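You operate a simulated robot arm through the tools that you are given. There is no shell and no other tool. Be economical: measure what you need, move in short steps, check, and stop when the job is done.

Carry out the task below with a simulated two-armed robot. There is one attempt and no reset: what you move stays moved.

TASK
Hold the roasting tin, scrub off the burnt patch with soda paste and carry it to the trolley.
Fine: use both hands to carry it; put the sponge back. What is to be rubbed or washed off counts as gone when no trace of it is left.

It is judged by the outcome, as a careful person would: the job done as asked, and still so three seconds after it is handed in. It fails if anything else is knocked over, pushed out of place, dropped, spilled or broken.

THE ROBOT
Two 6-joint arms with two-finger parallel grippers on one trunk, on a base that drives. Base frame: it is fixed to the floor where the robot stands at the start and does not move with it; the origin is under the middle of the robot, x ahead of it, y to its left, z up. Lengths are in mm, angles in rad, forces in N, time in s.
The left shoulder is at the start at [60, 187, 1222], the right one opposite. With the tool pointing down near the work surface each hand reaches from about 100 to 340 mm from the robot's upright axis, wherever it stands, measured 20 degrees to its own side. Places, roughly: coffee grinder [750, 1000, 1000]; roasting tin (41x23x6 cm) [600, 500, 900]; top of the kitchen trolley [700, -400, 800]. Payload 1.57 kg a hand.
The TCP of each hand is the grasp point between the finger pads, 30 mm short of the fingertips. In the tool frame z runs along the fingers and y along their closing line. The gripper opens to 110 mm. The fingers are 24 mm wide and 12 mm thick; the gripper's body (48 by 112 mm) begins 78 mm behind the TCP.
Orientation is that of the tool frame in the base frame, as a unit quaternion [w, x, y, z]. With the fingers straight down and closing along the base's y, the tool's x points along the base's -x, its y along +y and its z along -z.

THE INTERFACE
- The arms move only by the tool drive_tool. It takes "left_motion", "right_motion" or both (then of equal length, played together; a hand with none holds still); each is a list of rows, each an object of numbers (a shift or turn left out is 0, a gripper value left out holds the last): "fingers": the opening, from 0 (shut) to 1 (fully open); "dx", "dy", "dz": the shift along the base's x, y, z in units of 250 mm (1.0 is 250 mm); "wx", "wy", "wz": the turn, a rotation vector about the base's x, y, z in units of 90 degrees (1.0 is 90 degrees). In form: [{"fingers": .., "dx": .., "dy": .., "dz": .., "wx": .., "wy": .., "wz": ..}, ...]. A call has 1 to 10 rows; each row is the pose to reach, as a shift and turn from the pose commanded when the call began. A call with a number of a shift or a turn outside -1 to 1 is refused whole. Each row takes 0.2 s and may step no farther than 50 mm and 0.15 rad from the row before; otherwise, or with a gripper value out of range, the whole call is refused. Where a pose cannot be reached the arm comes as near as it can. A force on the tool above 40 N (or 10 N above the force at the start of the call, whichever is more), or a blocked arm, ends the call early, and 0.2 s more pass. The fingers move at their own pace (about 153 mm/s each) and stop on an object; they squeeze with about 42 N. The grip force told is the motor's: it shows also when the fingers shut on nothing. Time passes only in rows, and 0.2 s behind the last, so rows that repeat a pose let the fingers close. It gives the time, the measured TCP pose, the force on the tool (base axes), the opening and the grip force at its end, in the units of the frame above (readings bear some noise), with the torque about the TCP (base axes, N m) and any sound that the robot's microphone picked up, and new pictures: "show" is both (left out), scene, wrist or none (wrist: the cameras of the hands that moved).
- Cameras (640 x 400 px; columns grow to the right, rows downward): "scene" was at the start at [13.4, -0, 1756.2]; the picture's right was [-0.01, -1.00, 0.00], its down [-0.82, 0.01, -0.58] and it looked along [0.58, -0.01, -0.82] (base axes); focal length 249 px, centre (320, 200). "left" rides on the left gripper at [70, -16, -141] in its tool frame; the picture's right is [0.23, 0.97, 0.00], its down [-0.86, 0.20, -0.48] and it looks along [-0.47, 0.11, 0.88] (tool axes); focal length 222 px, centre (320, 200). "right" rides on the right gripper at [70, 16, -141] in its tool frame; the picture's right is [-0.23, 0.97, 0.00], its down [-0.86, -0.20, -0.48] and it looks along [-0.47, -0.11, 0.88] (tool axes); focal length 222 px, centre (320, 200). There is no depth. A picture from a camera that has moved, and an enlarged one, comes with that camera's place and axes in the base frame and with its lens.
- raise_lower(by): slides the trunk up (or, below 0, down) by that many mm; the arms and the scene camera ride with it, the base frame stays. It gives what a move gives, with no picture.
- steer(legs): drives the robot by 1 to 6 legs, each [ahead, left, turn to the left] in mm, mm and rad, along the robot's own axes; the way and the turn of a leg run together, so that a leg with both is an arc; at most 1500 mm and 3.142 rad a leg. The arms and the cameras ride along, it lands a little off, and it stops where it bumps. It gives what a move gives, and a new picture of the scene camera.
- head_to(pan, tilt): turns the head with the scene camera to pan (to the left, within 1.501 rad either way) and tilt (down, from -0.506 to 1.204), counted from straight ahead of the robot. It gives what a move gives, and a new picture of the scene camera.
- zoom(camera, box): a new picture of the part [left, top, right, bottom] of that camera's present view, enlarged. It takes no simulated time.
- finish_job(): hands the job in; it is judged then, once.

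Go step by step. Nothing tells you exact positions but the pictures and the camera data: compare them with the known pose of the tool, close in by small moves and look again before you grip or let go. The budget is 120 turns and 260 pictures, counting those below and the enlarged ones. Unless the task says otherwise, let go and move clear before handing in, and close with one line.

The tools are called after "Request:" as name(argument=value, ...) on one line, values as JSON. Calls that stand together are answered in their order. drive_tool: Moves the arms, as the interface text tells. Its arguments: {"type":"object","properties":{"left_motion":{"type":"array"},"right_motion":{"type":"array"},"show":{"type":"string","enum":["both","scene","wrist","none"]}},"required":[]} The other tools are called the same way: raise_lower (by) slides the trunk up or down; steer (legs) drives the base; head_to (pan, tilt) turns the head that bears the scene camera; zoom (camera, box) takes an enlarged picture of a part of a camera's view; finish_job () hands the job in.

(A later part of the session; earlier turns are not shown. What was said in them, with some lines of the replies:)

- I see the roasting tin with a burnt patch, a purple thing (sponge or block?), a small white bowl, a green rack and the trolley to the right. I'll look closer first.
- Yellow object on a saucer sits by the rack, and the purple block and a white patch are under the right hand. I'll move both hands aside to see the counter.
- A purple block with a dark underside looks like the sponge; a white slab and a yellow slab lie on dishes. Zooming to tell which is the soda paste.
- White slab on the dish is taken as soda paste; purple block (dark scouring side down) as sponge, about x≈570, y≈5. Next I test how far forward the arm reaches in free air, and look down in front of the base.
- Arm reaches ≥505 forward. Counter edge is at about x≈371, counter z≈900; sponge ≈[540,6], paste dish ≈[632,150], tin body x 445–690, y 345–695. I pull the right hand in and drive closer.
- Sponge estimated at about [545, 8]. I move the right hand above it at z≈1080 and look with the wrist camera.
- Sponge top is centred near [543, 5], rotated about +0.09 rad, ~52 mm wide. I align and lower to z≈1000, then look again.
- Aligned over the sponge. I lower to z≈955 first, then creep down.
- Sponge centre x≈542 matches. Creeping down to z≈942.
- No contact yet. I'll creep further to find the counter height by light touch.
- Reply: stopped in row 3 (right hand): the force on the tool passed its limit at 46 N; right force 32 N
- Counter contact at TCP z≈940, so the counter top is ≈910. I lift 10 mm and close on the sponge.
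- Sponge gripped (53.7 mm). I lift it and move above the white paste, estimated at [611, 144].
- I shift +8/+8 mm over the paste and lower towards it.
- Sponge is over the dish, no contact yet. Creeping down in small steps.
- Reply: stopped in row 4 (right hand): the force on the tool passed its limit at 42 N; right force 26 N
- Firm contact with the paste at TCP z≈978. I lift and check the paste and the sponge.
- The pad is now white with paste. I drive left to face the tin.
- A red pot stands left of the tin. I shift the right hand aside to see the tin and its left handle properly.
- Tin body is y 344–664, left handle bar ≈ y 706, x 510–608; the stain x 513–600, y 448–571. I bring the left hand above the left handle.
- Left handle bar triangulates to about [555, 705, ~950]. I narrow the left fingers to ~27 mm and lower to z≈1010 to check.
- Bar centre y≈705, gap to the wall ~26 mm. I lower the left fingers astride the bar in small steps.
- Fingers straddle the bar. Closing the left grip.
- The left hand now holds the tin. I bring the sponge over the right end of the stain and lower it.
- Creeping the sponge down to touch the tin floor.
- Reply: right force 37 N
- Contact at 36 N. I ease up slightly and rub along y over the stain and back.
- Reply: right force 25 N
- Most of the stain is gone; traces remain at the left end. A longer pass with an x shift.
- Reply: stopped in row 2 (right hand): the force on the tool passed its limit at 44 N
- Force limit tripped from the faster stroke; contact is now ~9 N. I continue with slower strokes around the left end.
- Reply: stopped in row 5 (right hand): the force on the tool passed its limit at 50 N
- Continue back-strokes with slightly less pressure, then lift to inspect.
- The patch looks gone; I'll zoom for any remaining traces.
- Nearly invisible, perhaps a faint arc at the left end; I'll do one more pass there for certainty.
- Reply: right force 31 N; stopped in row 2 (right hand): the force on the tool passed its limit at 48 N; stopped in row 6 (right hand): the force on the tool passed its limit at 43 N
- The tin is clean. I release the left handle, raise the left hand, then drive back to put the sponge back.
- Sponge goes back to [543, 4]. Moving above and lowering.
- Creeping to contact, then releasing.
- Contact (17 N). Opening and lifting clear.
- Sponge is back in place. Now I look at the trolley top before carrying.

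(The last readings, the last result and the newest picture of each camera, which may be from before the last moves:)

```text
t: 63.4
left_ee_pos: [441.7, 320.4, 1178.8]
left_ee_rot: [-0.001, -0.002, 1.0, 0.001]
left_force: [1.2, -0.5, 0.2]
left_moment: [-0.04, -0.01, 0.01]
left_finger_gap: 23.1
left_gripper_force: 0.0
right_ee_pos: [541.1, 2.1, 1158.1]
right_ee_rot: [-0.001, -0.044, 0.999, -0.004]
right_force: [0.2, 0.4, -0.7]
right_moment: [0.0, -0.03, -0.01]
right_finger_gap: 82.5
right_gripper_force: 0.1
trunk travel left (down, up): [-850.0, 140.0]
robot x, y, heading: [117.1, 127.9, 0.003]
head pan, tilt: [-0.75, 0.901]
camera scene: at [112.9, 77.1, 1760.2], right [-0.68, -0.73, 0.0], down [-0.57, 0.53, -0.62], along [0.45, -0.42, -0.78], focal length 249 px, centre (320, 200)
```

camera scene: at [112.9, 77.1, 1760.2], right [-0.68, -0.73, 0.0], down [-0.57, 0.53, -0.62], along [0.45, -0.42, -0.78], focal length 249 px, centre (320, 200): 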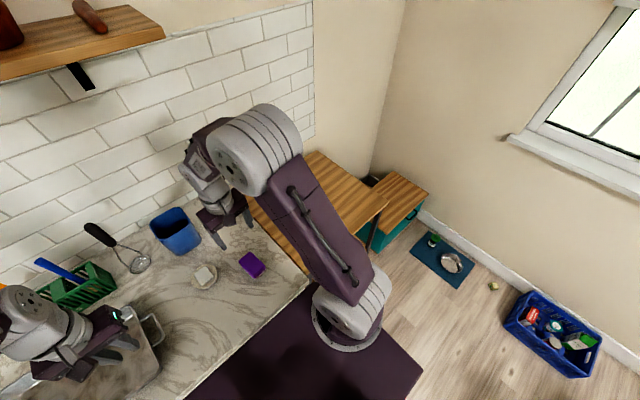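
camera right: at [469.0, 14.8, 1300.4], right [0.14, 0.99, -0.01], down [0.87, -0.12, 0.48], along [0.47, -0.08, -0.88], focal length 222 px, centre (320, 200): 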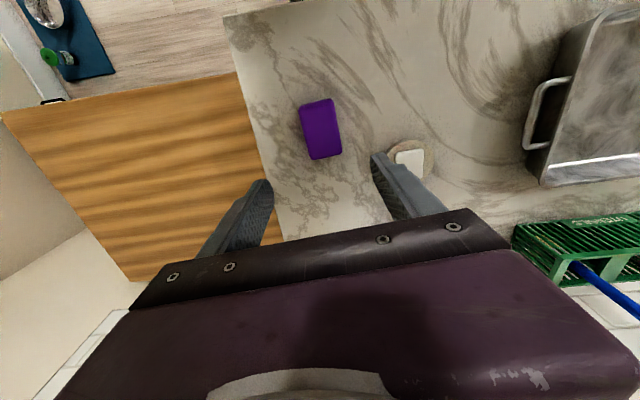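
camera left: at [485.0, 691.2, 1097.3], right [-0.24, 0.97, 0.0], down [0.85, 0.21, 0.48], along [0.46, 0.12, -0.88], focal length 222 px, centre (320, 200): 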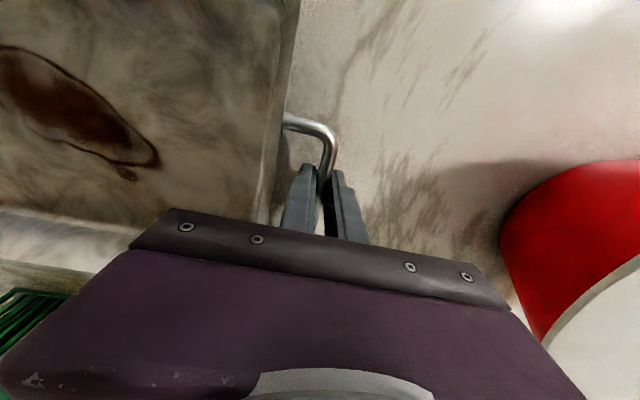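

Trolley top seems clear. I return to the tin and centre on it.

Request:
steer(legs=[[0, 378, 0]])

Request:
head_to(pan=0, tilt=1.1)

Request:
zoom(camera="scene", box=[210, 140, 418, 270])

```text
t: 65.8
left_ee_pos: [440.4, 701.8, 1179.3]
left_ee_rot: [-0.001, -0.002, 1.0, 0.001]
left_force: [-0.3, -0.6, -0.2]
left_moment: [0.03, -0.02, 0.02]
left_finger_gap: 22.9
left_gripper_force: 0.1
right_ee_pos: [540.3, 384.5, 1158.9]
right_ee_rot: [-0.001, -0.045, 0.999, -0.004]
right_force: [0.3, 0.4, -0.1]
right_moment: [0.03, 0.03, 0.03]
right_finger_gap: 82.6
right_gripper_force: 0.1
trunk travel left (down, up): [-850.0, 140.0]
robot x, y, heading: [116.5, 508.2, 0.0]
head pan, tilt: [-0.75, 0.901]
camera scene: at [112.8, 456.3, 1760.2], right [-0.68, -0.73, 0.0], down [-0.57, 0.53, -0.62], along [0.46, -0.42, -0.78], focal length 249 px, centre (320, 200)
```

scene: 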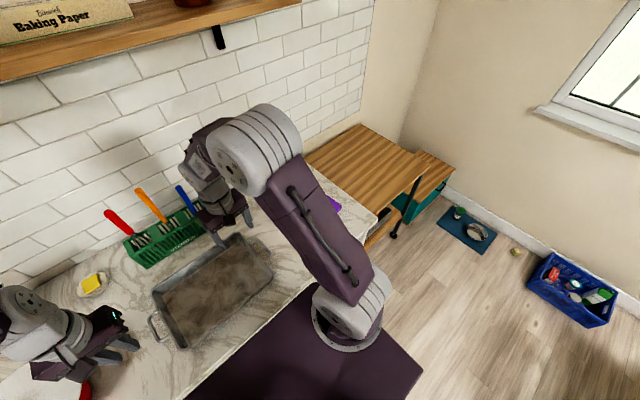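

```text
t: 66.9
left_ee_pos: [440.2, 702.5, 1179.5]
left_ee_rot: [-0.001, -0.004, 1.0, 0.002]
left_force: [-0.8, 0.1, -0.5]
left_moment: [0.06, 0.02, 0.0]
left_finger_gap: 22.9
left_gripper_force: 0.1
right_ee_pos: [540.9, 383.9, 1158.8]
right_ee_rot: [-0.001, -0.045, 0.999, -0.004]
right_force: [0.6, -0.1, 0.0]
right_moment: [-0.01, -0.01, -0.03]
right_finger_gap: 82.4
right_gripper_force: 0.1
trunk travel left (down, up): [-850.0, 140.0]
robot x, y, heading: [117.4, 511.6, 0.003]
head pan, tilt: [0.0, 1.1]
camera scene: at [120.5, 509.5, 1746.4], right [0.0, -1.0, 0.0], down [-0.89, 0.0, -0.45], along [0.45, 0.0, -0.89], focal length 249 px, centre (320, 200)
```

scene: 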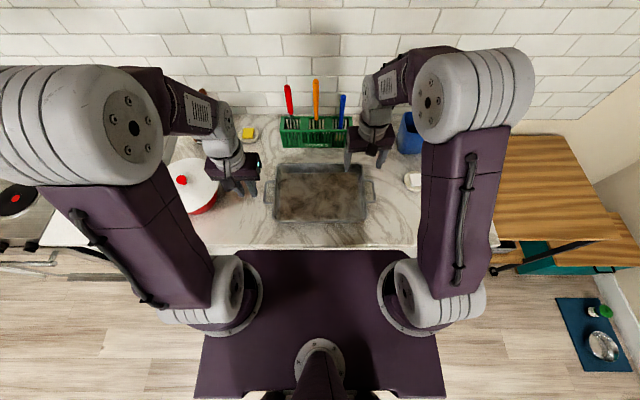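

```text
3.08 times, centred on (314, 205) of scene
camera zoom: at [120.5, 509.5, 1746.4], right [0.0, -1.0, 0.0], down [-0.89, 0.0, -0.45], along [0.45, 0.0, -0.89], focal length 768 px, centre (338, 185)
```

zoom: 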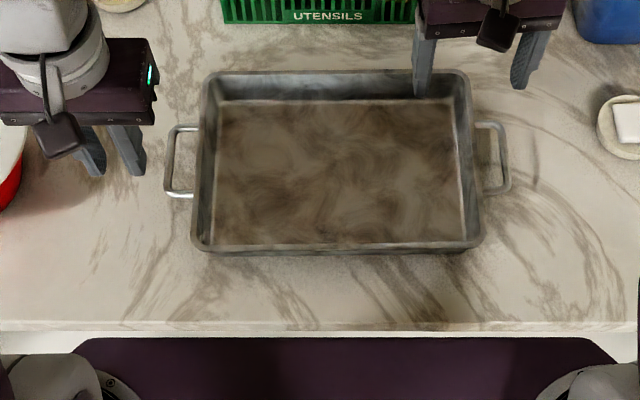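

Left bar ≈ [553, 707], right bar ≈ [556, 314]. Both hands go above their handles with ~25 mm opening.

Request:
drive_tool(left_motion=[{"fingers": 0.22, "dx": 0.15, "dy": 0.01}, {"fingers": 0.22, "dx": 0.3, "dy": 0.02}, {"fingers": 0.22, "dx": 0.454, "dy": 0.024}, {"fingers": 0.22, "dx": 0.454, "dy": 0.024, "dz": -0.17}, {"fingers": 0.22, "dx": 0.454, "dy": 0.024, "dz": -0.34}, {"fingers": 0.22, "dx": 0.454, "dy": 0.024, "dz": -0.51}, {"fingers": 0.22, "dx": 0.454, "dy": 0.024, "dz": -0.67}, {"fingers": 0.22, "dx": 0.454, "dy": 0.024, "dz": -0.67}], right_motion=[{"fingers": 0.23, "dx": 0.03, "dy": -0.14, "wz": -0.029}, {"fingers": 0.23, "dx": 0.06, "dy": -0.284, "wz": -0.057}, {"fingers": 0.23, "dx": 0.06, "dy": -0.284, "wz": -0.057}, {"fingers": 0.23, "dx": 0.06, "dy": -0.284, "dz": -0.15, "wz": -0.057}, {"fingers": 0.23, "dx": 0.06, "dy": -0.284, "dz": -0.3, "wz": -0.057}, {"fingers": 0.23, "dx": 0.06, "dy": -0.284, "dz": -0.45, "wz": -0.057}, {"fingers": 0.23, "dx": 0.06, "dy": -0.284, "dz": -0.59, "wz": -0.057}, {"fingers": 0.23, "dx": 0.06, "dy": -0.284, "dz": -0.59, "wz": -0.057}], show="wrist")

Request:
zoom(camera="scene", box=[330, 160, 426, 220])

Request:
zoom(camera="scene", box=[230, 160, 326, 220])

```text
t: 68.7
left_ee_pos: [554.4, 708.6, 1010.5]
left_ee_rot: [-0.001, -0.003, 1.0, 0.001]
left_force: [0.2, -0.4, -0.4]
left_moment: [0.02, -0.01, 0.03]
left_finger_gap: 24.2
left_gripper_force: 0.1
right_ee_pos: [557.5, 312.6, 1012.2]
right_ee_rot: [-0.001, 0.0, 1.0, -0.003]
right_force: [0.0, -0.3, 0.3]
right_moment: [-0.04, 0.0, -0.03]
right_finger_gap: 25.2
right_gripper_force: 0.1
trunk travel left (down, up): [-850.0, 140.0]
robot x, y, heading: [118.9, 511.9, 0.003]
head pan, tilt: [0.0, 1.1]
camera right: at [488.1, 331.0, 1153.1], right [0.23, 0.97, -0.01], down [0.86, -0.2, 0.48], along [0.46, -0.12, -0.88], focal length 222 px, centre (320, 200)
camera left: at [484.3, 693.0, 1151.6], right [-0.23, 0.97, 0.0], down [0.85, 0.2, 0.48], along [0.46, 0.11, -0.88], focal length 222 px, centre (320, 200)
```

right: 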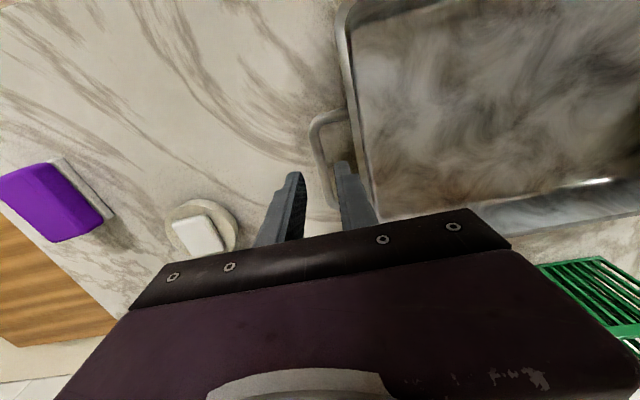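
left: 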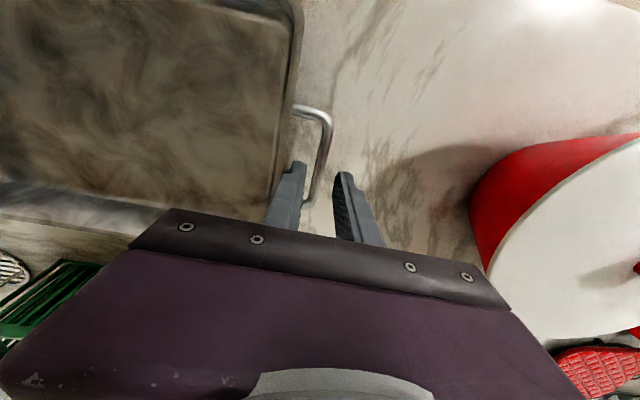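

```text
6.67 times, centred on (378, 190) of scene
camera zoom: at [120.0, 509.8, 1746.4], right [0.0, -1.0, 0.0], down [-0.89, 0.0, -0.45], along [0.45, 0.0, -0.89], focal length 1663 px, centre (-67, 267)
```

zoom: 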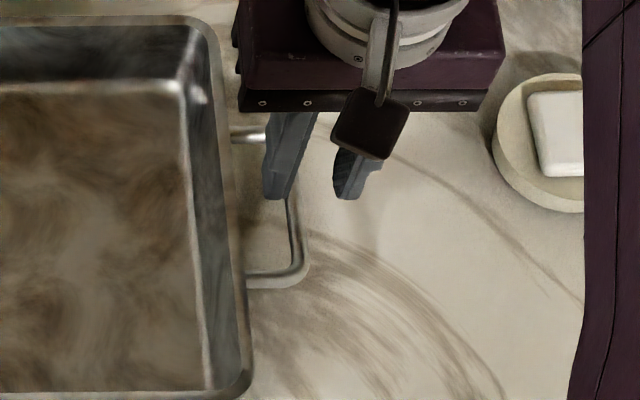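

```text
6.67 times, centred on (278, 190) of scene
camera zoom: at [120.0, 509.8, 1746.4], right [0.0, -1.0, 0.0], down [-0.89, 0.0, -0.45], along [0.45, 0.0, -0.89], focal length 1663 px, centre (600, 267)
```

zoom: 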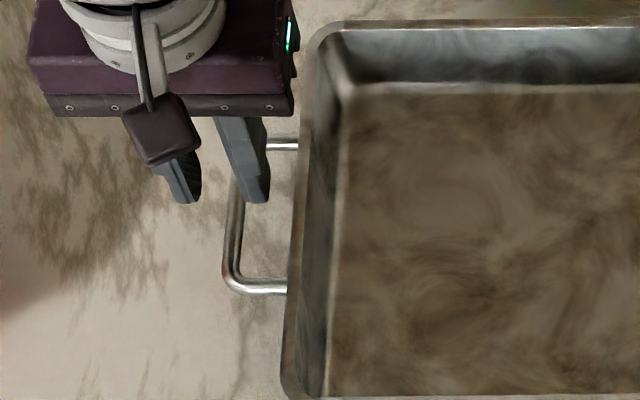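

Both pairs of fingers straddle the bars. Lowering both to z≈956.

Request:
drive_tool(left_motion=[{"dz": -0.05}, {"dz": -0.1}, {"dz": -0.15}, {"dz": -0.19}, {"dz": -0.218}, {"dz": -0.218}], right_motion=[{"dz": -0.05, "dy": 0.005}, {"dz": -0.1, "dy": 0.005}, {"dz": -0.15, "dy": 0.005}, {"dz": -0.195, "dy": 0.005}, {"dz": -0.223, "dy": 0.005}, {"dz": -0.223, "dy": 0.005}], show="wrist")

Request:
zoom(camera="scene", box=[330, 160, 426, 220])

```text
t: 70.1
left_ee_pos: [553.6, 709.1, 956.7]
left_ee_rot: [0.0, -0.003, 1.0, 0.001]
left_force: [0.8, -0.2, -0.8]
left_moment: [0.01, -0.02, -0.01]
left_finger_gap: 24.1
left_gripper_force: 0.0
right_ee_pos: [558.0, 313.4, 956.9]
right_ee_rot: [0.0, 0.0, 1.0, -0.004]
right_force: [0.0, -1.0, 0.0]
right_moment: [0.0, -0.04, -0.01]
right_finger_gap: 25.3
right_gripper_force: 0.1
trunk travel left (down, up): [-850.0, 140.0]
robot x, y, heading: [120.3, 510.5, -0.001]
head pan, tilt: [0.0, 1.1]
camera right: at [488.5, 332.4, 1097.0], right [0.23, 0.97, -0.01], down [0.86, -0.2, 0.48], along [0.46, -0.12, -0.88], focal length 222 px, centre (320, 200)
camera left: at [482.8, 693.4, 1098.1], right [-0.23, 0.97, 0.0], down [0.85, 0.2, 0.48], along [0.46, 0.11, -0.88], focal length 222 px, centre (320, 200)
```

right: 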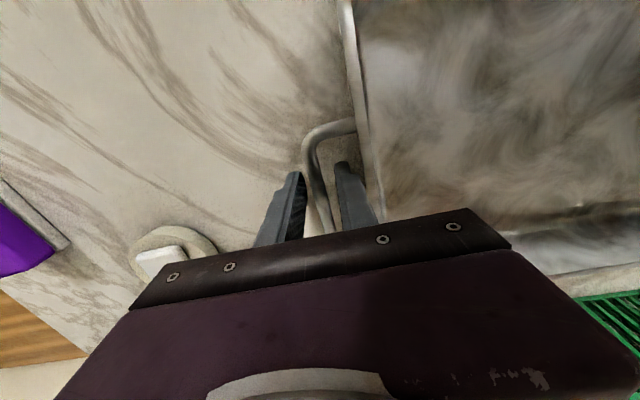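
left: 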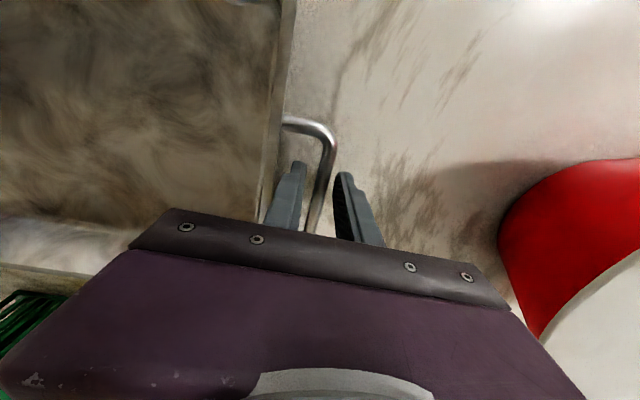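

```text
6.67 times, centred on (378, 190) of scene
camera zoom: at [120.2, 510.3, 1746.4], right [0.0, -1.0, 0.0], down [-0.89, 0.0, -0.45], along [0.45, 0.0, -0.89], focal length 1663 px, centre (-67, 267)
```

zoom: 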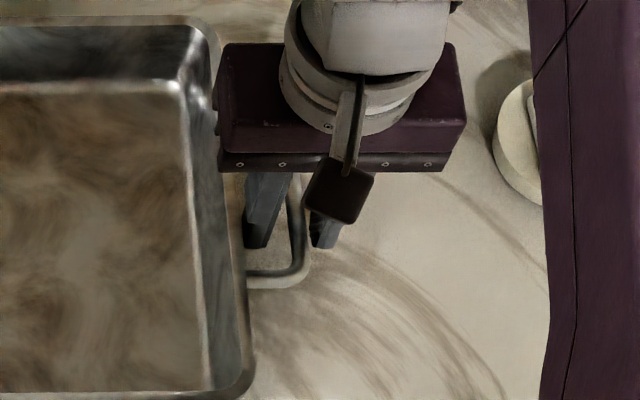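

Closing both grips.

Request:
drive_tool(left_motion=[{"fingers": 0}, {"fingers": 0}, {"fingers": 0}, {"fingers": 0}], right_motion=[{"fingers": 0}, {"fingers": 0}, {"fingers": 0}, {"fingers": 0}], show="none")

```text
t: 71.1
left_ee_pos: [553.3, 709.5, 956.8]
left_ee_rot: [0.0, -0.003, 1.0, 0.001]
left_force: [2.3, 14.5, 0.3]
left_moment: [0.07, 0.05, 0.32]
left_finger_gap: 9.7
left_gripper_force: 27.1
right_ee_pos: [557.9, 312.6, 956.6]
right_ee_rot: [-0.002, 0.001, 1.0, -0.005]
right_force: [-1.7, -14.3, 1.9]
right_moment: [-0.04, -0.01, 0.55]
right_finger_gap: 9.4
right_gripper_force: 27.9
trunk travel left (down, up): [-850.0, 140.0]
robot x, y, heading: [118.0, 505.0, 0.002]
head pan, tilt: [0.0, 1.1]
```

Both gripped with ~14 N tension between the hands; I ease each in by ~1 mm, then lift with the trunk.

Request:
drive_tool(left_motion=[{"dy": -0.004}, {"dy": -0.005}], right_motion=[{"dy": 0.004}, {"dy": 0.005}], show="none")

Request:
raise_lower(by=40)

Request:
zoom(camera="scene", box=[210, 140, 418, 270])

```text
t: 71.6
left_ee_pos: [554.5, 708.6, 958.0]
left_ee_rot: [0.0, -0.004, 1.0, 0.001]
left_force: [1.3, 2.9, 2.0]
left_moment: [0.02, 0.32, 0.2]
left_finger_gap: 9.5
left_gripper_force: 27.6
right_ee_pos: [556.8, 313.5, 956.0]
right_ee_rot: [-0.001, 0.0, 1.0, -0.004]
right_force: [0.0, -3.2, 1.3]
right_moment: [-0.04, 0.1, 0.58]
right_finger_gap: 9.4
right_gripper_force: 28.4
trunk travel left (down, up): [-850.0, 140.0]
robot x, y, heading: [118.2, 508.1, -0.002]
head pan, tilt: [0.0, 1.1]
stopped in row 2 (right hand): the force on the tool passed its limit at 43 N (the readings are from after the stop); the commanded pose is now the measured one
```

```text
t: 72.4
left_ee_pos: [556.1, 708.5, 997.0]
left_ee_rot: [0.0, -0.003, 1.0, 0.002]
left_force: [1.4, 6.1, -2.7]
left_moment: [0.05, 0.09, 0.24]
left_finger_gap: 9.6
left_gripper_force: 28.1
right_ee_pos: [557.6, 313.3, 995.7]
right_ee_rot: [-0.001, 0.001, 1.0, -0.004]
right_force: [-1.7, -5.8, -2.6]
right_moment: [-0.07, -0.02, 0.53]
right_finger_gap: 9.5
right_gripper_force: 28.0
trunk travel left (down, up): [-890.0, 100.0]
robot x, y, heading: [117.2, 507.1, 0.004]
head pan, tilt: [0.0, 1.1]
```

```text
3.08 times, centred on (314, 205) of scene
camera zoom: at [121.9, 510.3, 1786.4], right [0.0, -1.0, 0.0], down [-0.89, 0.0, -0.45], along [0.45, 0.0, -0.89], focal length 768 px, centre (338, 185)
```

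zoom: 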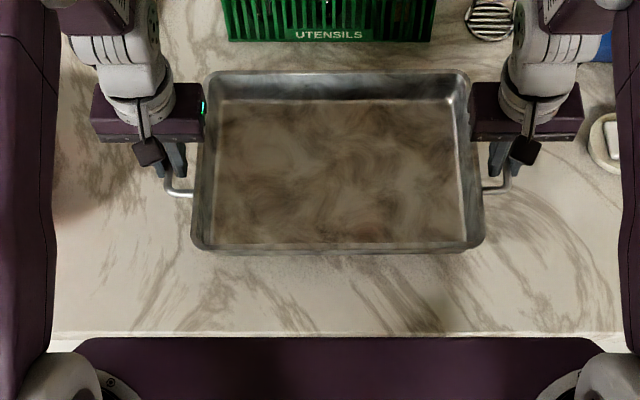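

Tin lifted level. Raise further, back off a little, and drive right to the trolley.

Request:
raise_lower(by=90)

Request:
steer(legs=[[-80, 0, 0]])

Request:
steer(legs=[[0, -500, 0]])

```text
t: 73.7
left_ee_pos: [555.2, 710.4, 1086.4]
left_ee_rot: [-0.001, -0.003, 1.0, 0.002]
left_force: [1.7, 9.0, -2.5]
left_moment: [0.06, -0.21, 0.25]
left_finger_gap: 9.6
left_gripper_force: 27.8
right_ee_pos: [557.7, 314.1, 1086.2]
right_ee_rot: [-0.001, 0.0, 1.0, -0.004]
right_force: [-0.7, -10.5, -2.1]
right_moment: [-0.05, 0.21, 0.59]
right_finger_gap: 9.7
right_gripper_force: 27.8
trunk travel left (down, up): [-980.0, 10.0]
robot x, y, heading: [115.4, 510.1, 0.0]
head pan, tilt: [0.0, 1.1]
```

```text
t: 74.7
left_ee_pos: [483.8, 709.2, 1082.1]
left_ee_rot: [-0.004, -0.005, 1.0, 0.002]
left_force: [3.2, 12.2, -3.9]
left_moment: [0.08, 0.08, 0.28]
left_finger_gap: 9.4
left_gripper_force: 28.3
right_ee_pos: [488.2, 314.2, 1082.7]
right_ee_rot: [-0.006, -0.001, 1.0, -0.004]
right_force: [-1.2, -12.9, -3.0]
right_moment: [-0.06, 0.1, 0.54]
right_finger_gap: 9.6
right_gripper_force: 27.9
trunk travel left (down, up): [-980.0, 10.0]
robot x, y, heading: [38.1, 508.7, 0.003]
head pan, tilt: [0.0, 1.1]
camera scene: at [57.1, 509.8, 1876.2], right [0.0, -1.0, 0.0], down [-0.89, 0.0, -0.45], along [0.45, 0.0, -0.89], focal length 249 px, centre (320, 200)
```

scene: 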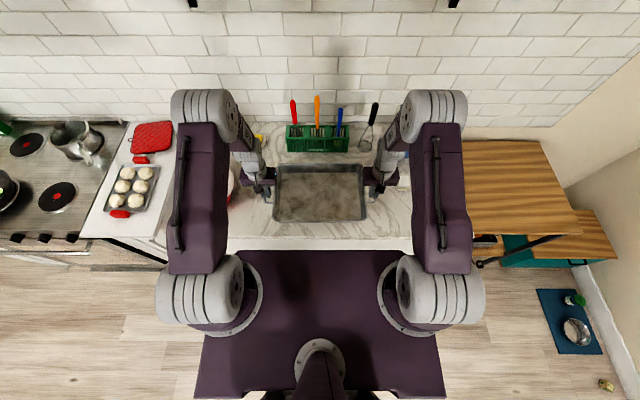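

```text
t: 77.7
left_ee_pos: [478.0, 215.1, 1087.0]
left_ee_rot: [0.001, -0.005, 1.0, 0.001]
left_force: [2.5, 4.3, -2.3]
left_moment: [-0.04, -0.11, 0.23]
left_finger_gap: 9.4
left_gripper_force: 28.2
right_ee_pos: [481.5, -179.9, 1085.9]
right_ee_rot: [0.0, -0.001, 1.0, -0.005]
right_force: [-2.0, -3.7, -3.0]
right_moment: [-0.05, 0.13, 0.56]
right_finger_gap: 9.9
right_gripper_force: 27.2
trunk travel left (down, up): [-980.0, 10.0]
robot x, y, heading: [41.8, 13.9, 0.008]
head pan, tilt: [0.0, 1.1]
camera scene: at [44.1, 16.3, 1876.4], right [0.01, -1.0, 0.0], down [-0.89, -0.01, -0.45], along [0.45, 0.0, -0.89], focal length 249 px, centre (320, 200)
```

scene: 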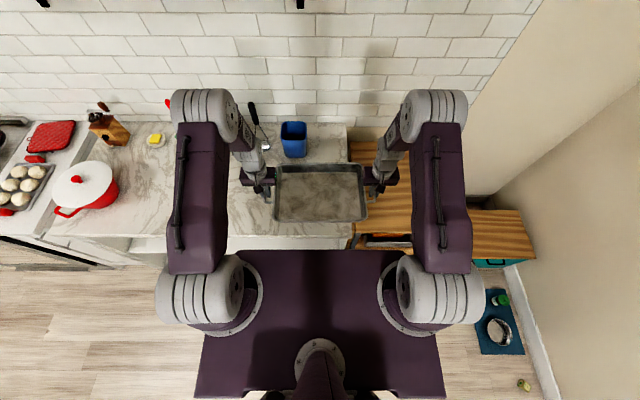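

Request:
steer(legs=[[0, -415, -0.008]])

Request:
zoom(camera="scene", box=[200, 100, 440, 250])

```text
t: 80.2
left_ee_pos: [480.2, -197.2, 1086.4]
left_ee_rot: [0.001, -0.005, 1.0, 0.0]
left_force: [1.6, 2.5, -1.9]
left_moment: [0.01, -0.21, 0.26]
left_finger_gap: 9.6
left_gripper_force: 27.7
right_ee_pos: [483.6, -592.4, 1085.4]
right_ee_rot: [-0.001, 0.0, 1.0, -0.006]
right_force: [-1.2, -1.7, -2.5]
right_moment: [0.01, 0.21, 0.55]
right_finger_gap: 9.5
right_gripper_force: 27.8
trunk travel left (down, up): [-980.0, 10.0]
robot x, y, heading: [42.6, -398.2, 0.004]
head pan, tilt: [0.0, 1.1]
camera scene: at [46.3, -394.9, 1876.4], right [0.0, -1.0, 0.0], down [-0.89, 0.0, -0.45], along [0.45, 0.0, -0.89], focal length 249 px, centre (320, 200)
```

scene: 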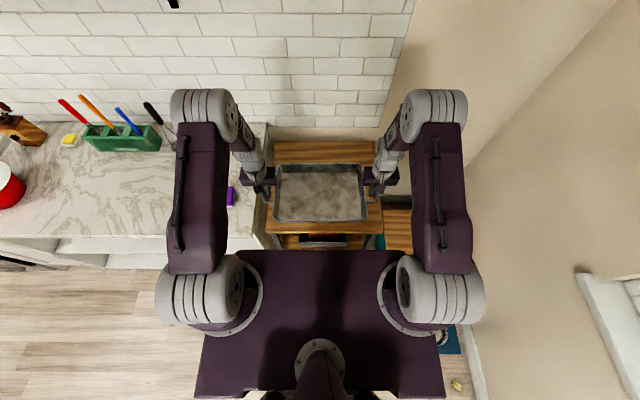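

```text
2.67 times, centred on (320, 175) of scene
camera zoom: at [46.3, -394.9, 1876.4], right [0.0, -1.0, 0.0], down [-0.89, 0.0, -0.45], along [0.45, 0.0, -0.89], focal length 665 px, centre (320, 267)
```

zoom: 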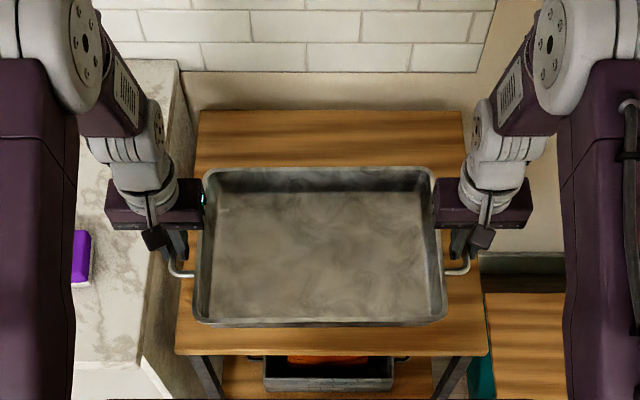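

Trolley top spans x 422–952, y −148…−681 and is clear. I move forward 105 mm and 18 mm right to centre the tin over it.

Request:
steer(legs=[[105, -20, -0.003]])

Request:
raise_lower(by=-130)

Request:
zoom(camera="scene", box=[200, 120, 440, 270])

```text
t: 81.4
left_ee_pos: [581.0, -217.1, 1088.4]
left_ee_rot: [0.001, -0.003, 1.0, 0.001]
left_force: [2.2, 0.3, -2.0]
left_moment: [0.0, -0.04, 0.18]
left_finger_gap: 9.4
left_gripper_force: 28.0
right_ee_pos: [584.6, -613.0, 1088.3]
right_ee_rot: [0.001, 0.001, 1.0, -0.005]
right_force: [-1.2, -1.4, -2.1]
right_moment: [-0.01, 0.06, 0.48]
right_finger_gap: 9.6
right_gripper_force: 27.7
trunk travel left (down, up): [-980.0, 10.0]
robot x, y, heading: [148.9, -419.3, 0.004]
head pan, tilt: [0.0, 1.1]
camera scene: at [143.7, -416.5, 1876.4], right [0.0, -1.0, 0.0], down [-0.89, 0.0, -0.46], along [0.46, 0.0, -0.89], focal length 249 px, centre (320, 200)
```

scene: 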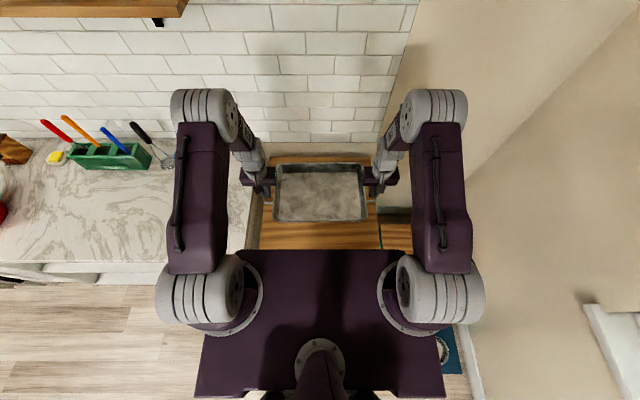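

```text
t: 83.0
left_ee_pos: [586.6, -218.6, 957.0]
left_ee_rot: [0.0, -0.005, 1.0, 0.002]
left_force: [1.0, 0.8, -2.1]
left_moment: [-0.03, -0.11, 0.12]
left_finger_gap: 9.5
left_gripper_force: 28.3
right_ee_pos: [589.5, -616.1, 956.8]
right_ee_rot: [-0.002, 0.0, 1.0, -0.004]
right_force: [-1.6, -0.9, -2.4]
right_moment: [0.02, 0.1, 0.45]
right_finger_gap: 9.6
right_gripper_force: 27.7
trunk travel left (down, up): [-850.0, 140.0]
robot x, y, heading: [145.6, -419.1, 0.008]
head pan, tilt: [0.0, 1.1]
```

```text
2.67 times, centred on (320, 195) of scene
camera zoom: at [152.9, -419.0, 1746.4], right [0.0, -1.0, 0.0], down [-0.89, 0.0, -0.45], along [0.45, 0.0, -0.89], focal length 665 px, centre (320, 213)
```

zoom: 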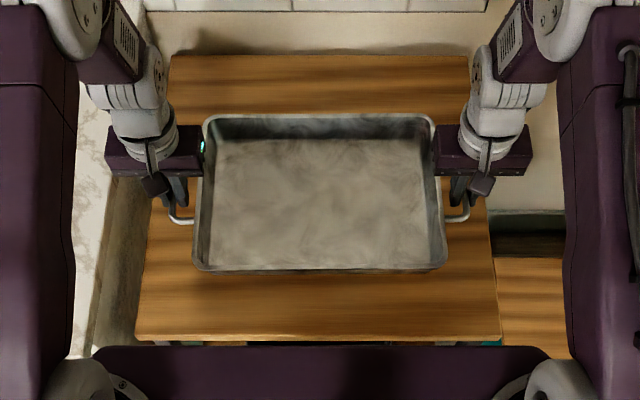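

Tin is well inside the trolley top. Lowering by 90 mm, then creeping.

Request:
raise_lower(by=-90)

Request:
drive_tool(left_motion=[{"dz": -0.012}, {"dz": -0.024}, {"dz": -0.036}, {"dz": -0.048}], right_motion=[{"dz": -0.012}, {"dz": -0.024}, {"dz": -0.036}, {"dz": -0.048}], show="scene")

```text
t: 84.2
left_ee_pos: [585.9, -219.2, 866.3]
left_ee_rot: [0.0, -0.004, 1.0, 0.002]
left_force: [2.5, 1.0, -3.4]
left_moment: [0.01, -0.1, 0.18]
left_finger_gap: 9.7
left_gripper_force: 27.5
right_ee_pos: [588.7, -615.0, 866.9]
right_ee_rot: [-0.001, -0.001, 1.0, -0.005]
right_force: [-2.9, -2.0, -3.1]
right_moment: [-0.03, 0.14, 0.44]
right_finger_gap: 9.5
right_gripper_force: 27.7
trunk travel left (down, up): [-760.0, 230.0]
robot x, y, heading: [147.6, -417.8, 0.008]
head pan, tilt: [0.0, 1.1]
```

```text
t: 85.2
left_ee_pos: [585.4, -219.6, 854.4]
left_ee_rot: [0.0, -0.004, 1.0, 0.001]
left_force: [2.3, 2.1, -2.4]
left_moment: [0.0, -0.06, 0.24]
left_finger_gap: 9.4
left_gripper_force: 27.6
right_ee_pos: [589.4, -615.0, 853.1]
right_ee_rot: [-0.001, -0.001, 1.0, -0.005]
right_force: [-1.1, -2.2, -2.5]
right_moment: [-0.02, 0.12, 0.54]
right_finger_gap: 9.4
right_gripper_force: 28.0
trunk travel left (down, up): [-760.0, 230.0]
robot x, y, heading: [148.9, -419.7, 0.002]
head pan, tilt: [0.0, 1.1]
camera scene: at [152.6, -418.8, 1656.4], right [0.0, -1.0, 0.0], down [-0.89, 0.0, -0.45], along [0.45, 0.0, -0.89], focal length 249 px, centre (320, 200)
```

scene: 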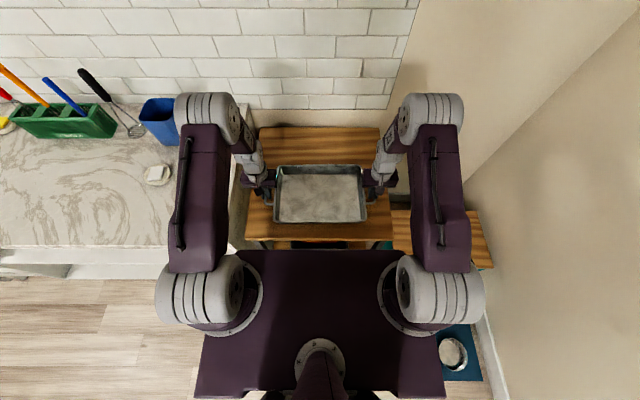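

Request:
drive_tool(left_motion=[{"dz": -0.01}, {"dz": -0.02}, {"dz": -0.03}, {"dz": -0.03}], right_motion=[{"dz": -0.01}, {"dz": -0.02}, {"dz": -0.03}, {"dz": -0.03}], show="none")

```text
t: 86.2
left_ee_pos: [585.1, -220.0, 847.4]
left_ee_rot: [0.001, -0.004, 1.0, 0.002]
left_force: [1.7, -0.3, -2.3]
left_moment: [-0.02, -0.11, 0.14]
left_finger_gap: 9.3
left_gripper_force: 28.0
right_ee_pos: [588.5, -616.7, 845.6]
right_ee_rot: [-0.001, 0.0, 1.0, -0.005]
right_force: [-1.6, 0.5, -2.8]
right_moment: [-0.04, 0.14, 0.43]
right_finger_gap: 9.7
right_gripper_force: 27.3
trunk travel left (down, up): [-760.0, 230.0]
robot x, y, heading: [146.4, -418.8, 0.0]
head pan, tilt: [0.0, 1.1]
```

Request:
drive_tool(left_motion=[{"dz": -0.008}, {"dz": -0.016}, {"dz": -0.024}, {"dz": -0.024}], right_motion=[{"dz": -0.008}, {"dz": -0.016}, {"dz": -0.024}, {"dz": -0.024}], show="none")

```text
t: 87.2
left_ee_pos: [584.5, -218.8, 843.5]
left_ee_rot: [0.003, -0.003, 1.0, 0.001]
left_force: [2.9, -5.3, 21.0]
left_moment: [-0.01, -0.03, 0.1]
left_finger_gap: 9.3
left_gripper_force: 28.1
right_ee_pos: [588.2, -614.5, 840.8]
right_ee_rot: [0.002, 0.0, 1.0, -0.004]
right_force: [4.0, 5.6, 20.4]
right_moment: [0.04, -0.04, 0.37]
right_finger_gap: 9.7
right_gripper_force: 28.0
trunk travel left (down, up): [-760.0, 230.0]
robot x, y, heading: [148.3, -420.7, 0.004]
head pan, tilt: [0.0, 1.1]
```

Contact on both sides. I ease off, open both grips narrowly and look before lifting.

Request:
drive_tool(left_motion=[{"dz": 0.007}, {"dz": 0.007, "fingers": 0.22}, {"dz": 0.007, "fingers": 0.22}, {"dz": 0.007, "fingers": 0.22}], right_motion=[{"dz": 0.007}, {"dz": 0.007, "fingers": 0.22}, {"dz": 0.007, "fingers": 0.22}, {"dz": 0.007, "fingers": 0.22}], show="wrist")

```text
t: 88.2
left_ee_pos: [585.9, -217.9, 843.1]
left_ee_rot: [-0.002, -0.003, 1.0, 0.002]
left_force: [-0.2, 0.5, 0.1]
left_moment: [0.03, 0.03, 0.01]
left_finger_gap: 24.0
left_gripper_force: 0.0
right_ee_pos: [588.0, -615.1, 840.1]
right_ee_rot: [-0.002, 0.001, 1.0, -0.004]
right_force: [-0.7, -1.3, 0.1]
right_moment: [0.0, 0.03, 0.01]
right_finger_gap: 24.2
right_gripper_force: 0.1
trunk travel left (down, up): [-760.0, 230.0]
robot x, y, heading: [147.5, -419.6, 0.007]
head pan, tilt: [0.0, 1.1]
camera right: at [519.3, -596.6, 982.0], right [0.23, 0.97, -0.01], down [0.86, -0.2, 0.48], along [0.46, -0.12, -0.88], focal length 222 px, centre (320, 200)
camera left: at [515.7, -234.4, 983.4], right [-0.23, 0.97, 0.0], down [0.85, 0.2, 0.48], along [0.46, 0.11, -0.88], focal length 222 px, centre (320, 200)
```

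right: 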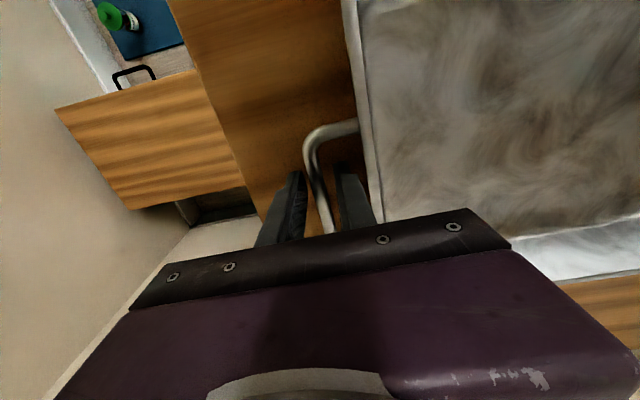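
left: 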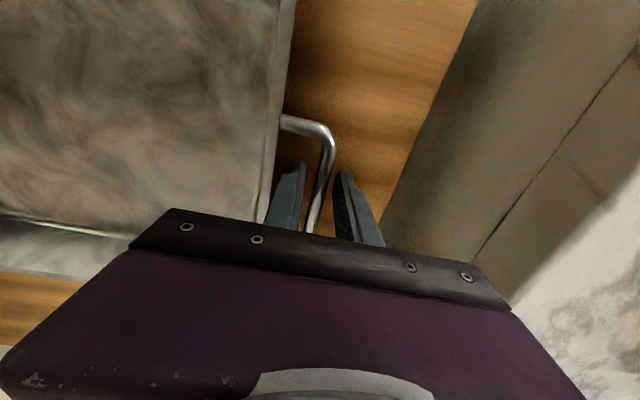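

Both grips are free of the bars. Lifting straight up and backing off.

Request:
drive_tool(left_motion=[{"dz": 0.06}, {"dz": 0.15}, {"dz": 0.3}, {"dz": 0.48}, {"dz": 0.66}, {"dz": 0.8}], right_motion=[{"dz": 0.06}, {"dz": 0.15}, {"dz": 0.3}, {"dz": 0.48}, {"dz": 0.66}, {"dz": 0.8}], show="none")

Request:
steer(legs=[[-150, 0, 0]])

Request:
zoom(camera="scene", box=[180, 60, 460, 235])

Request:
head_to(pan=0.7, tilt=0.75)

```text
t: 89.6
left_ee_pos: [584.2, -218.9, 1045.1]
left_ee_rot: [0.0, -0.004, 1.0, 0.002]
left_force: [0.1, 0.4, 0.6]
left_moment: [-0.03, 0.04, -0.02]
left_finger_gap: 24.1
left_gripper_force: 0.1
right_ee_pos: [586.5, -614.4, 1039.7]
right_ee_rot: [-0.002, 0.0, 1.0, -0.004]
right_force: [-0.5, 0.3, 0.4]
right_moment: [-0.01, -0.01, 0.02]
right_finger_gap: 24.4
right_gripper_force: 0.1
trunk travel left (down, up): [-760.0, 230.0]
robot x, y, heading: [152.1, -419.0, 0.003]
head pan, tilt: [0.0, 1.1]
```

```text
t: 91.0
left_ee_pos: [438.2, -215.5, 1043.4]
left_ee_rot: [-0.001, -0.007, 1.0, 0.002]
left_force: [0.5, 0.4, 0.3]
left_moment: [-0.02, 0.03, 0.0]
left_finger_gap: 24.4
left_gripper_force: 0.1
right_ee_pos: [441.7, -612.1, 1038.4]
right_ee_rot: [-0.002, -0.003, 1.0, -0.004]
right_force: [0.7, -0.3, 0.2]
right_moment: [-0.02, -0.01, 0.02]
right_finger_gap: 24.3
right_gripper_force: 0.1
trunk travel left (down, up): [-760.0, 230.0]
robot x, y, heading: [-1.4, -420.5, 0.008]
head pan, tilt: [0.0, 1.1]
camera scene: at [5.3, -419.6, 1656.4], right [0.01, -1.0, 0.0], down [-0.89, -0.01, -0.45], along [0.45, 0.0, -0.89], focal length 249 px, centre (320, 200)
```

scene: 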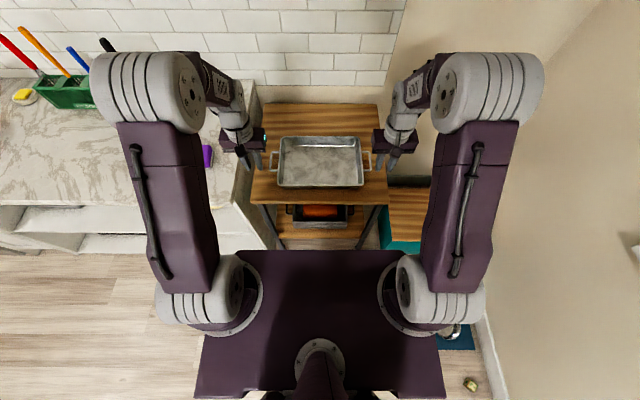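

```text
2.29 times, centred on (320, 148) of scene
camera zoom: at [5.3, -419.6, 1656.4], right [0.01, -1.0, 0.0], down [-0.89, -0.01, -0.45], along [0.45, 0.0, -0.89], focal length 570 px, centre (320, 320)
```

zoom: 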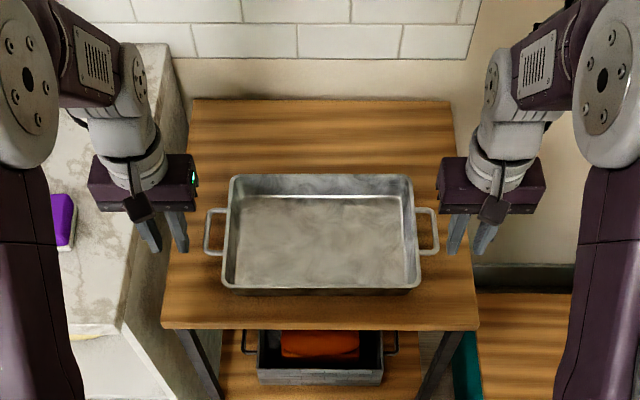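

```text
t: 92.1
left_ee_pos: [436.7, -216.6, 1043.8]
left_ee_rot: [0.0, -0.007, 1.0, 0.002]
left_force: [0.3, -0.4, -0.5]
left_moment: [-0.06, -0.01, -0.01]
left_finger_gap: 24.3
left_gripper_force: 0.1
right_ee_pos: [439.8, -611.7, 1037.9]
right_ee_rot: [-0.001, -0.003, 1.0, -0.004]
right_force: [-0.1, 0.2, -0.6]
right_moment: [0.03, -0.01, -0.03]
right_finger_gap: 24.3
right_gripper_force: 0.1
trunk travel left (down, up): [-760.0, 230.0]
robot x, y, heading: [-1.9, -419.5, 0.01]
head pan, tilt: [0.7, 0.75]
camera scene: at [2.8, -366.3, 1682.1], right [0.65, -0.76, 0.0], down [-0.52, -0.44, -0.73], along [0.56, 0.48, -0.68], focal length 249 px, centre (320, 200)
```

scene: 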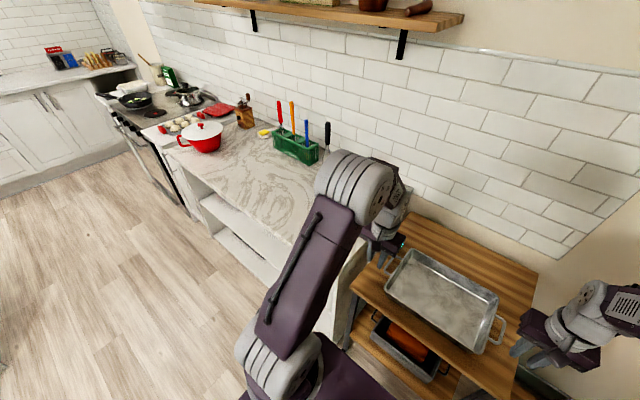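

The tin stands on the trolley and nothing else has moved. One last close look at the tin floor.

Request:
zoom(camera="scene", box=[376, 235, 520, 355])

```text
3.33 times, centred on (448, 295) of scene
camera zoom: at [2.8, -366.3, 1682.1], right [0.65, -0.76, 0.0], down [-0.52, -0.44, -0.73], along [0.56, 0.48, -0.68], focal length 832 px, centre (-107, -117)
```

zoom: 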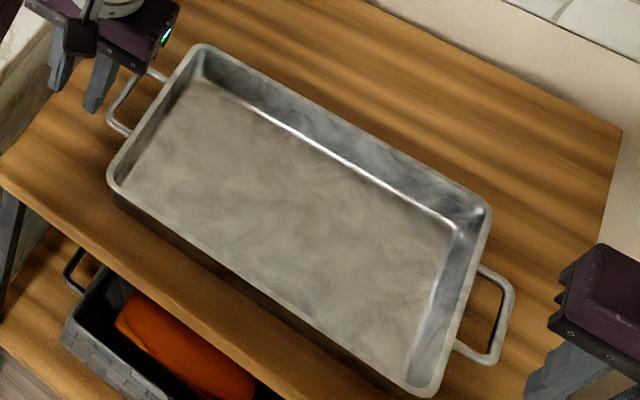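

The tin is clean and stands stably on the trolley, with the hands clear. Handing in.

Request:
finish_job()

```text
The job is handed in.
```

I scrubbed the burnt patch off the roasting tin with the soda paste; no trace shows in the last close-up. I put the sponge back in its place, though its pad still has paste on it. I carried the tin with both hands to the trolley, where it now stands, and nothing else was knocked or moved.
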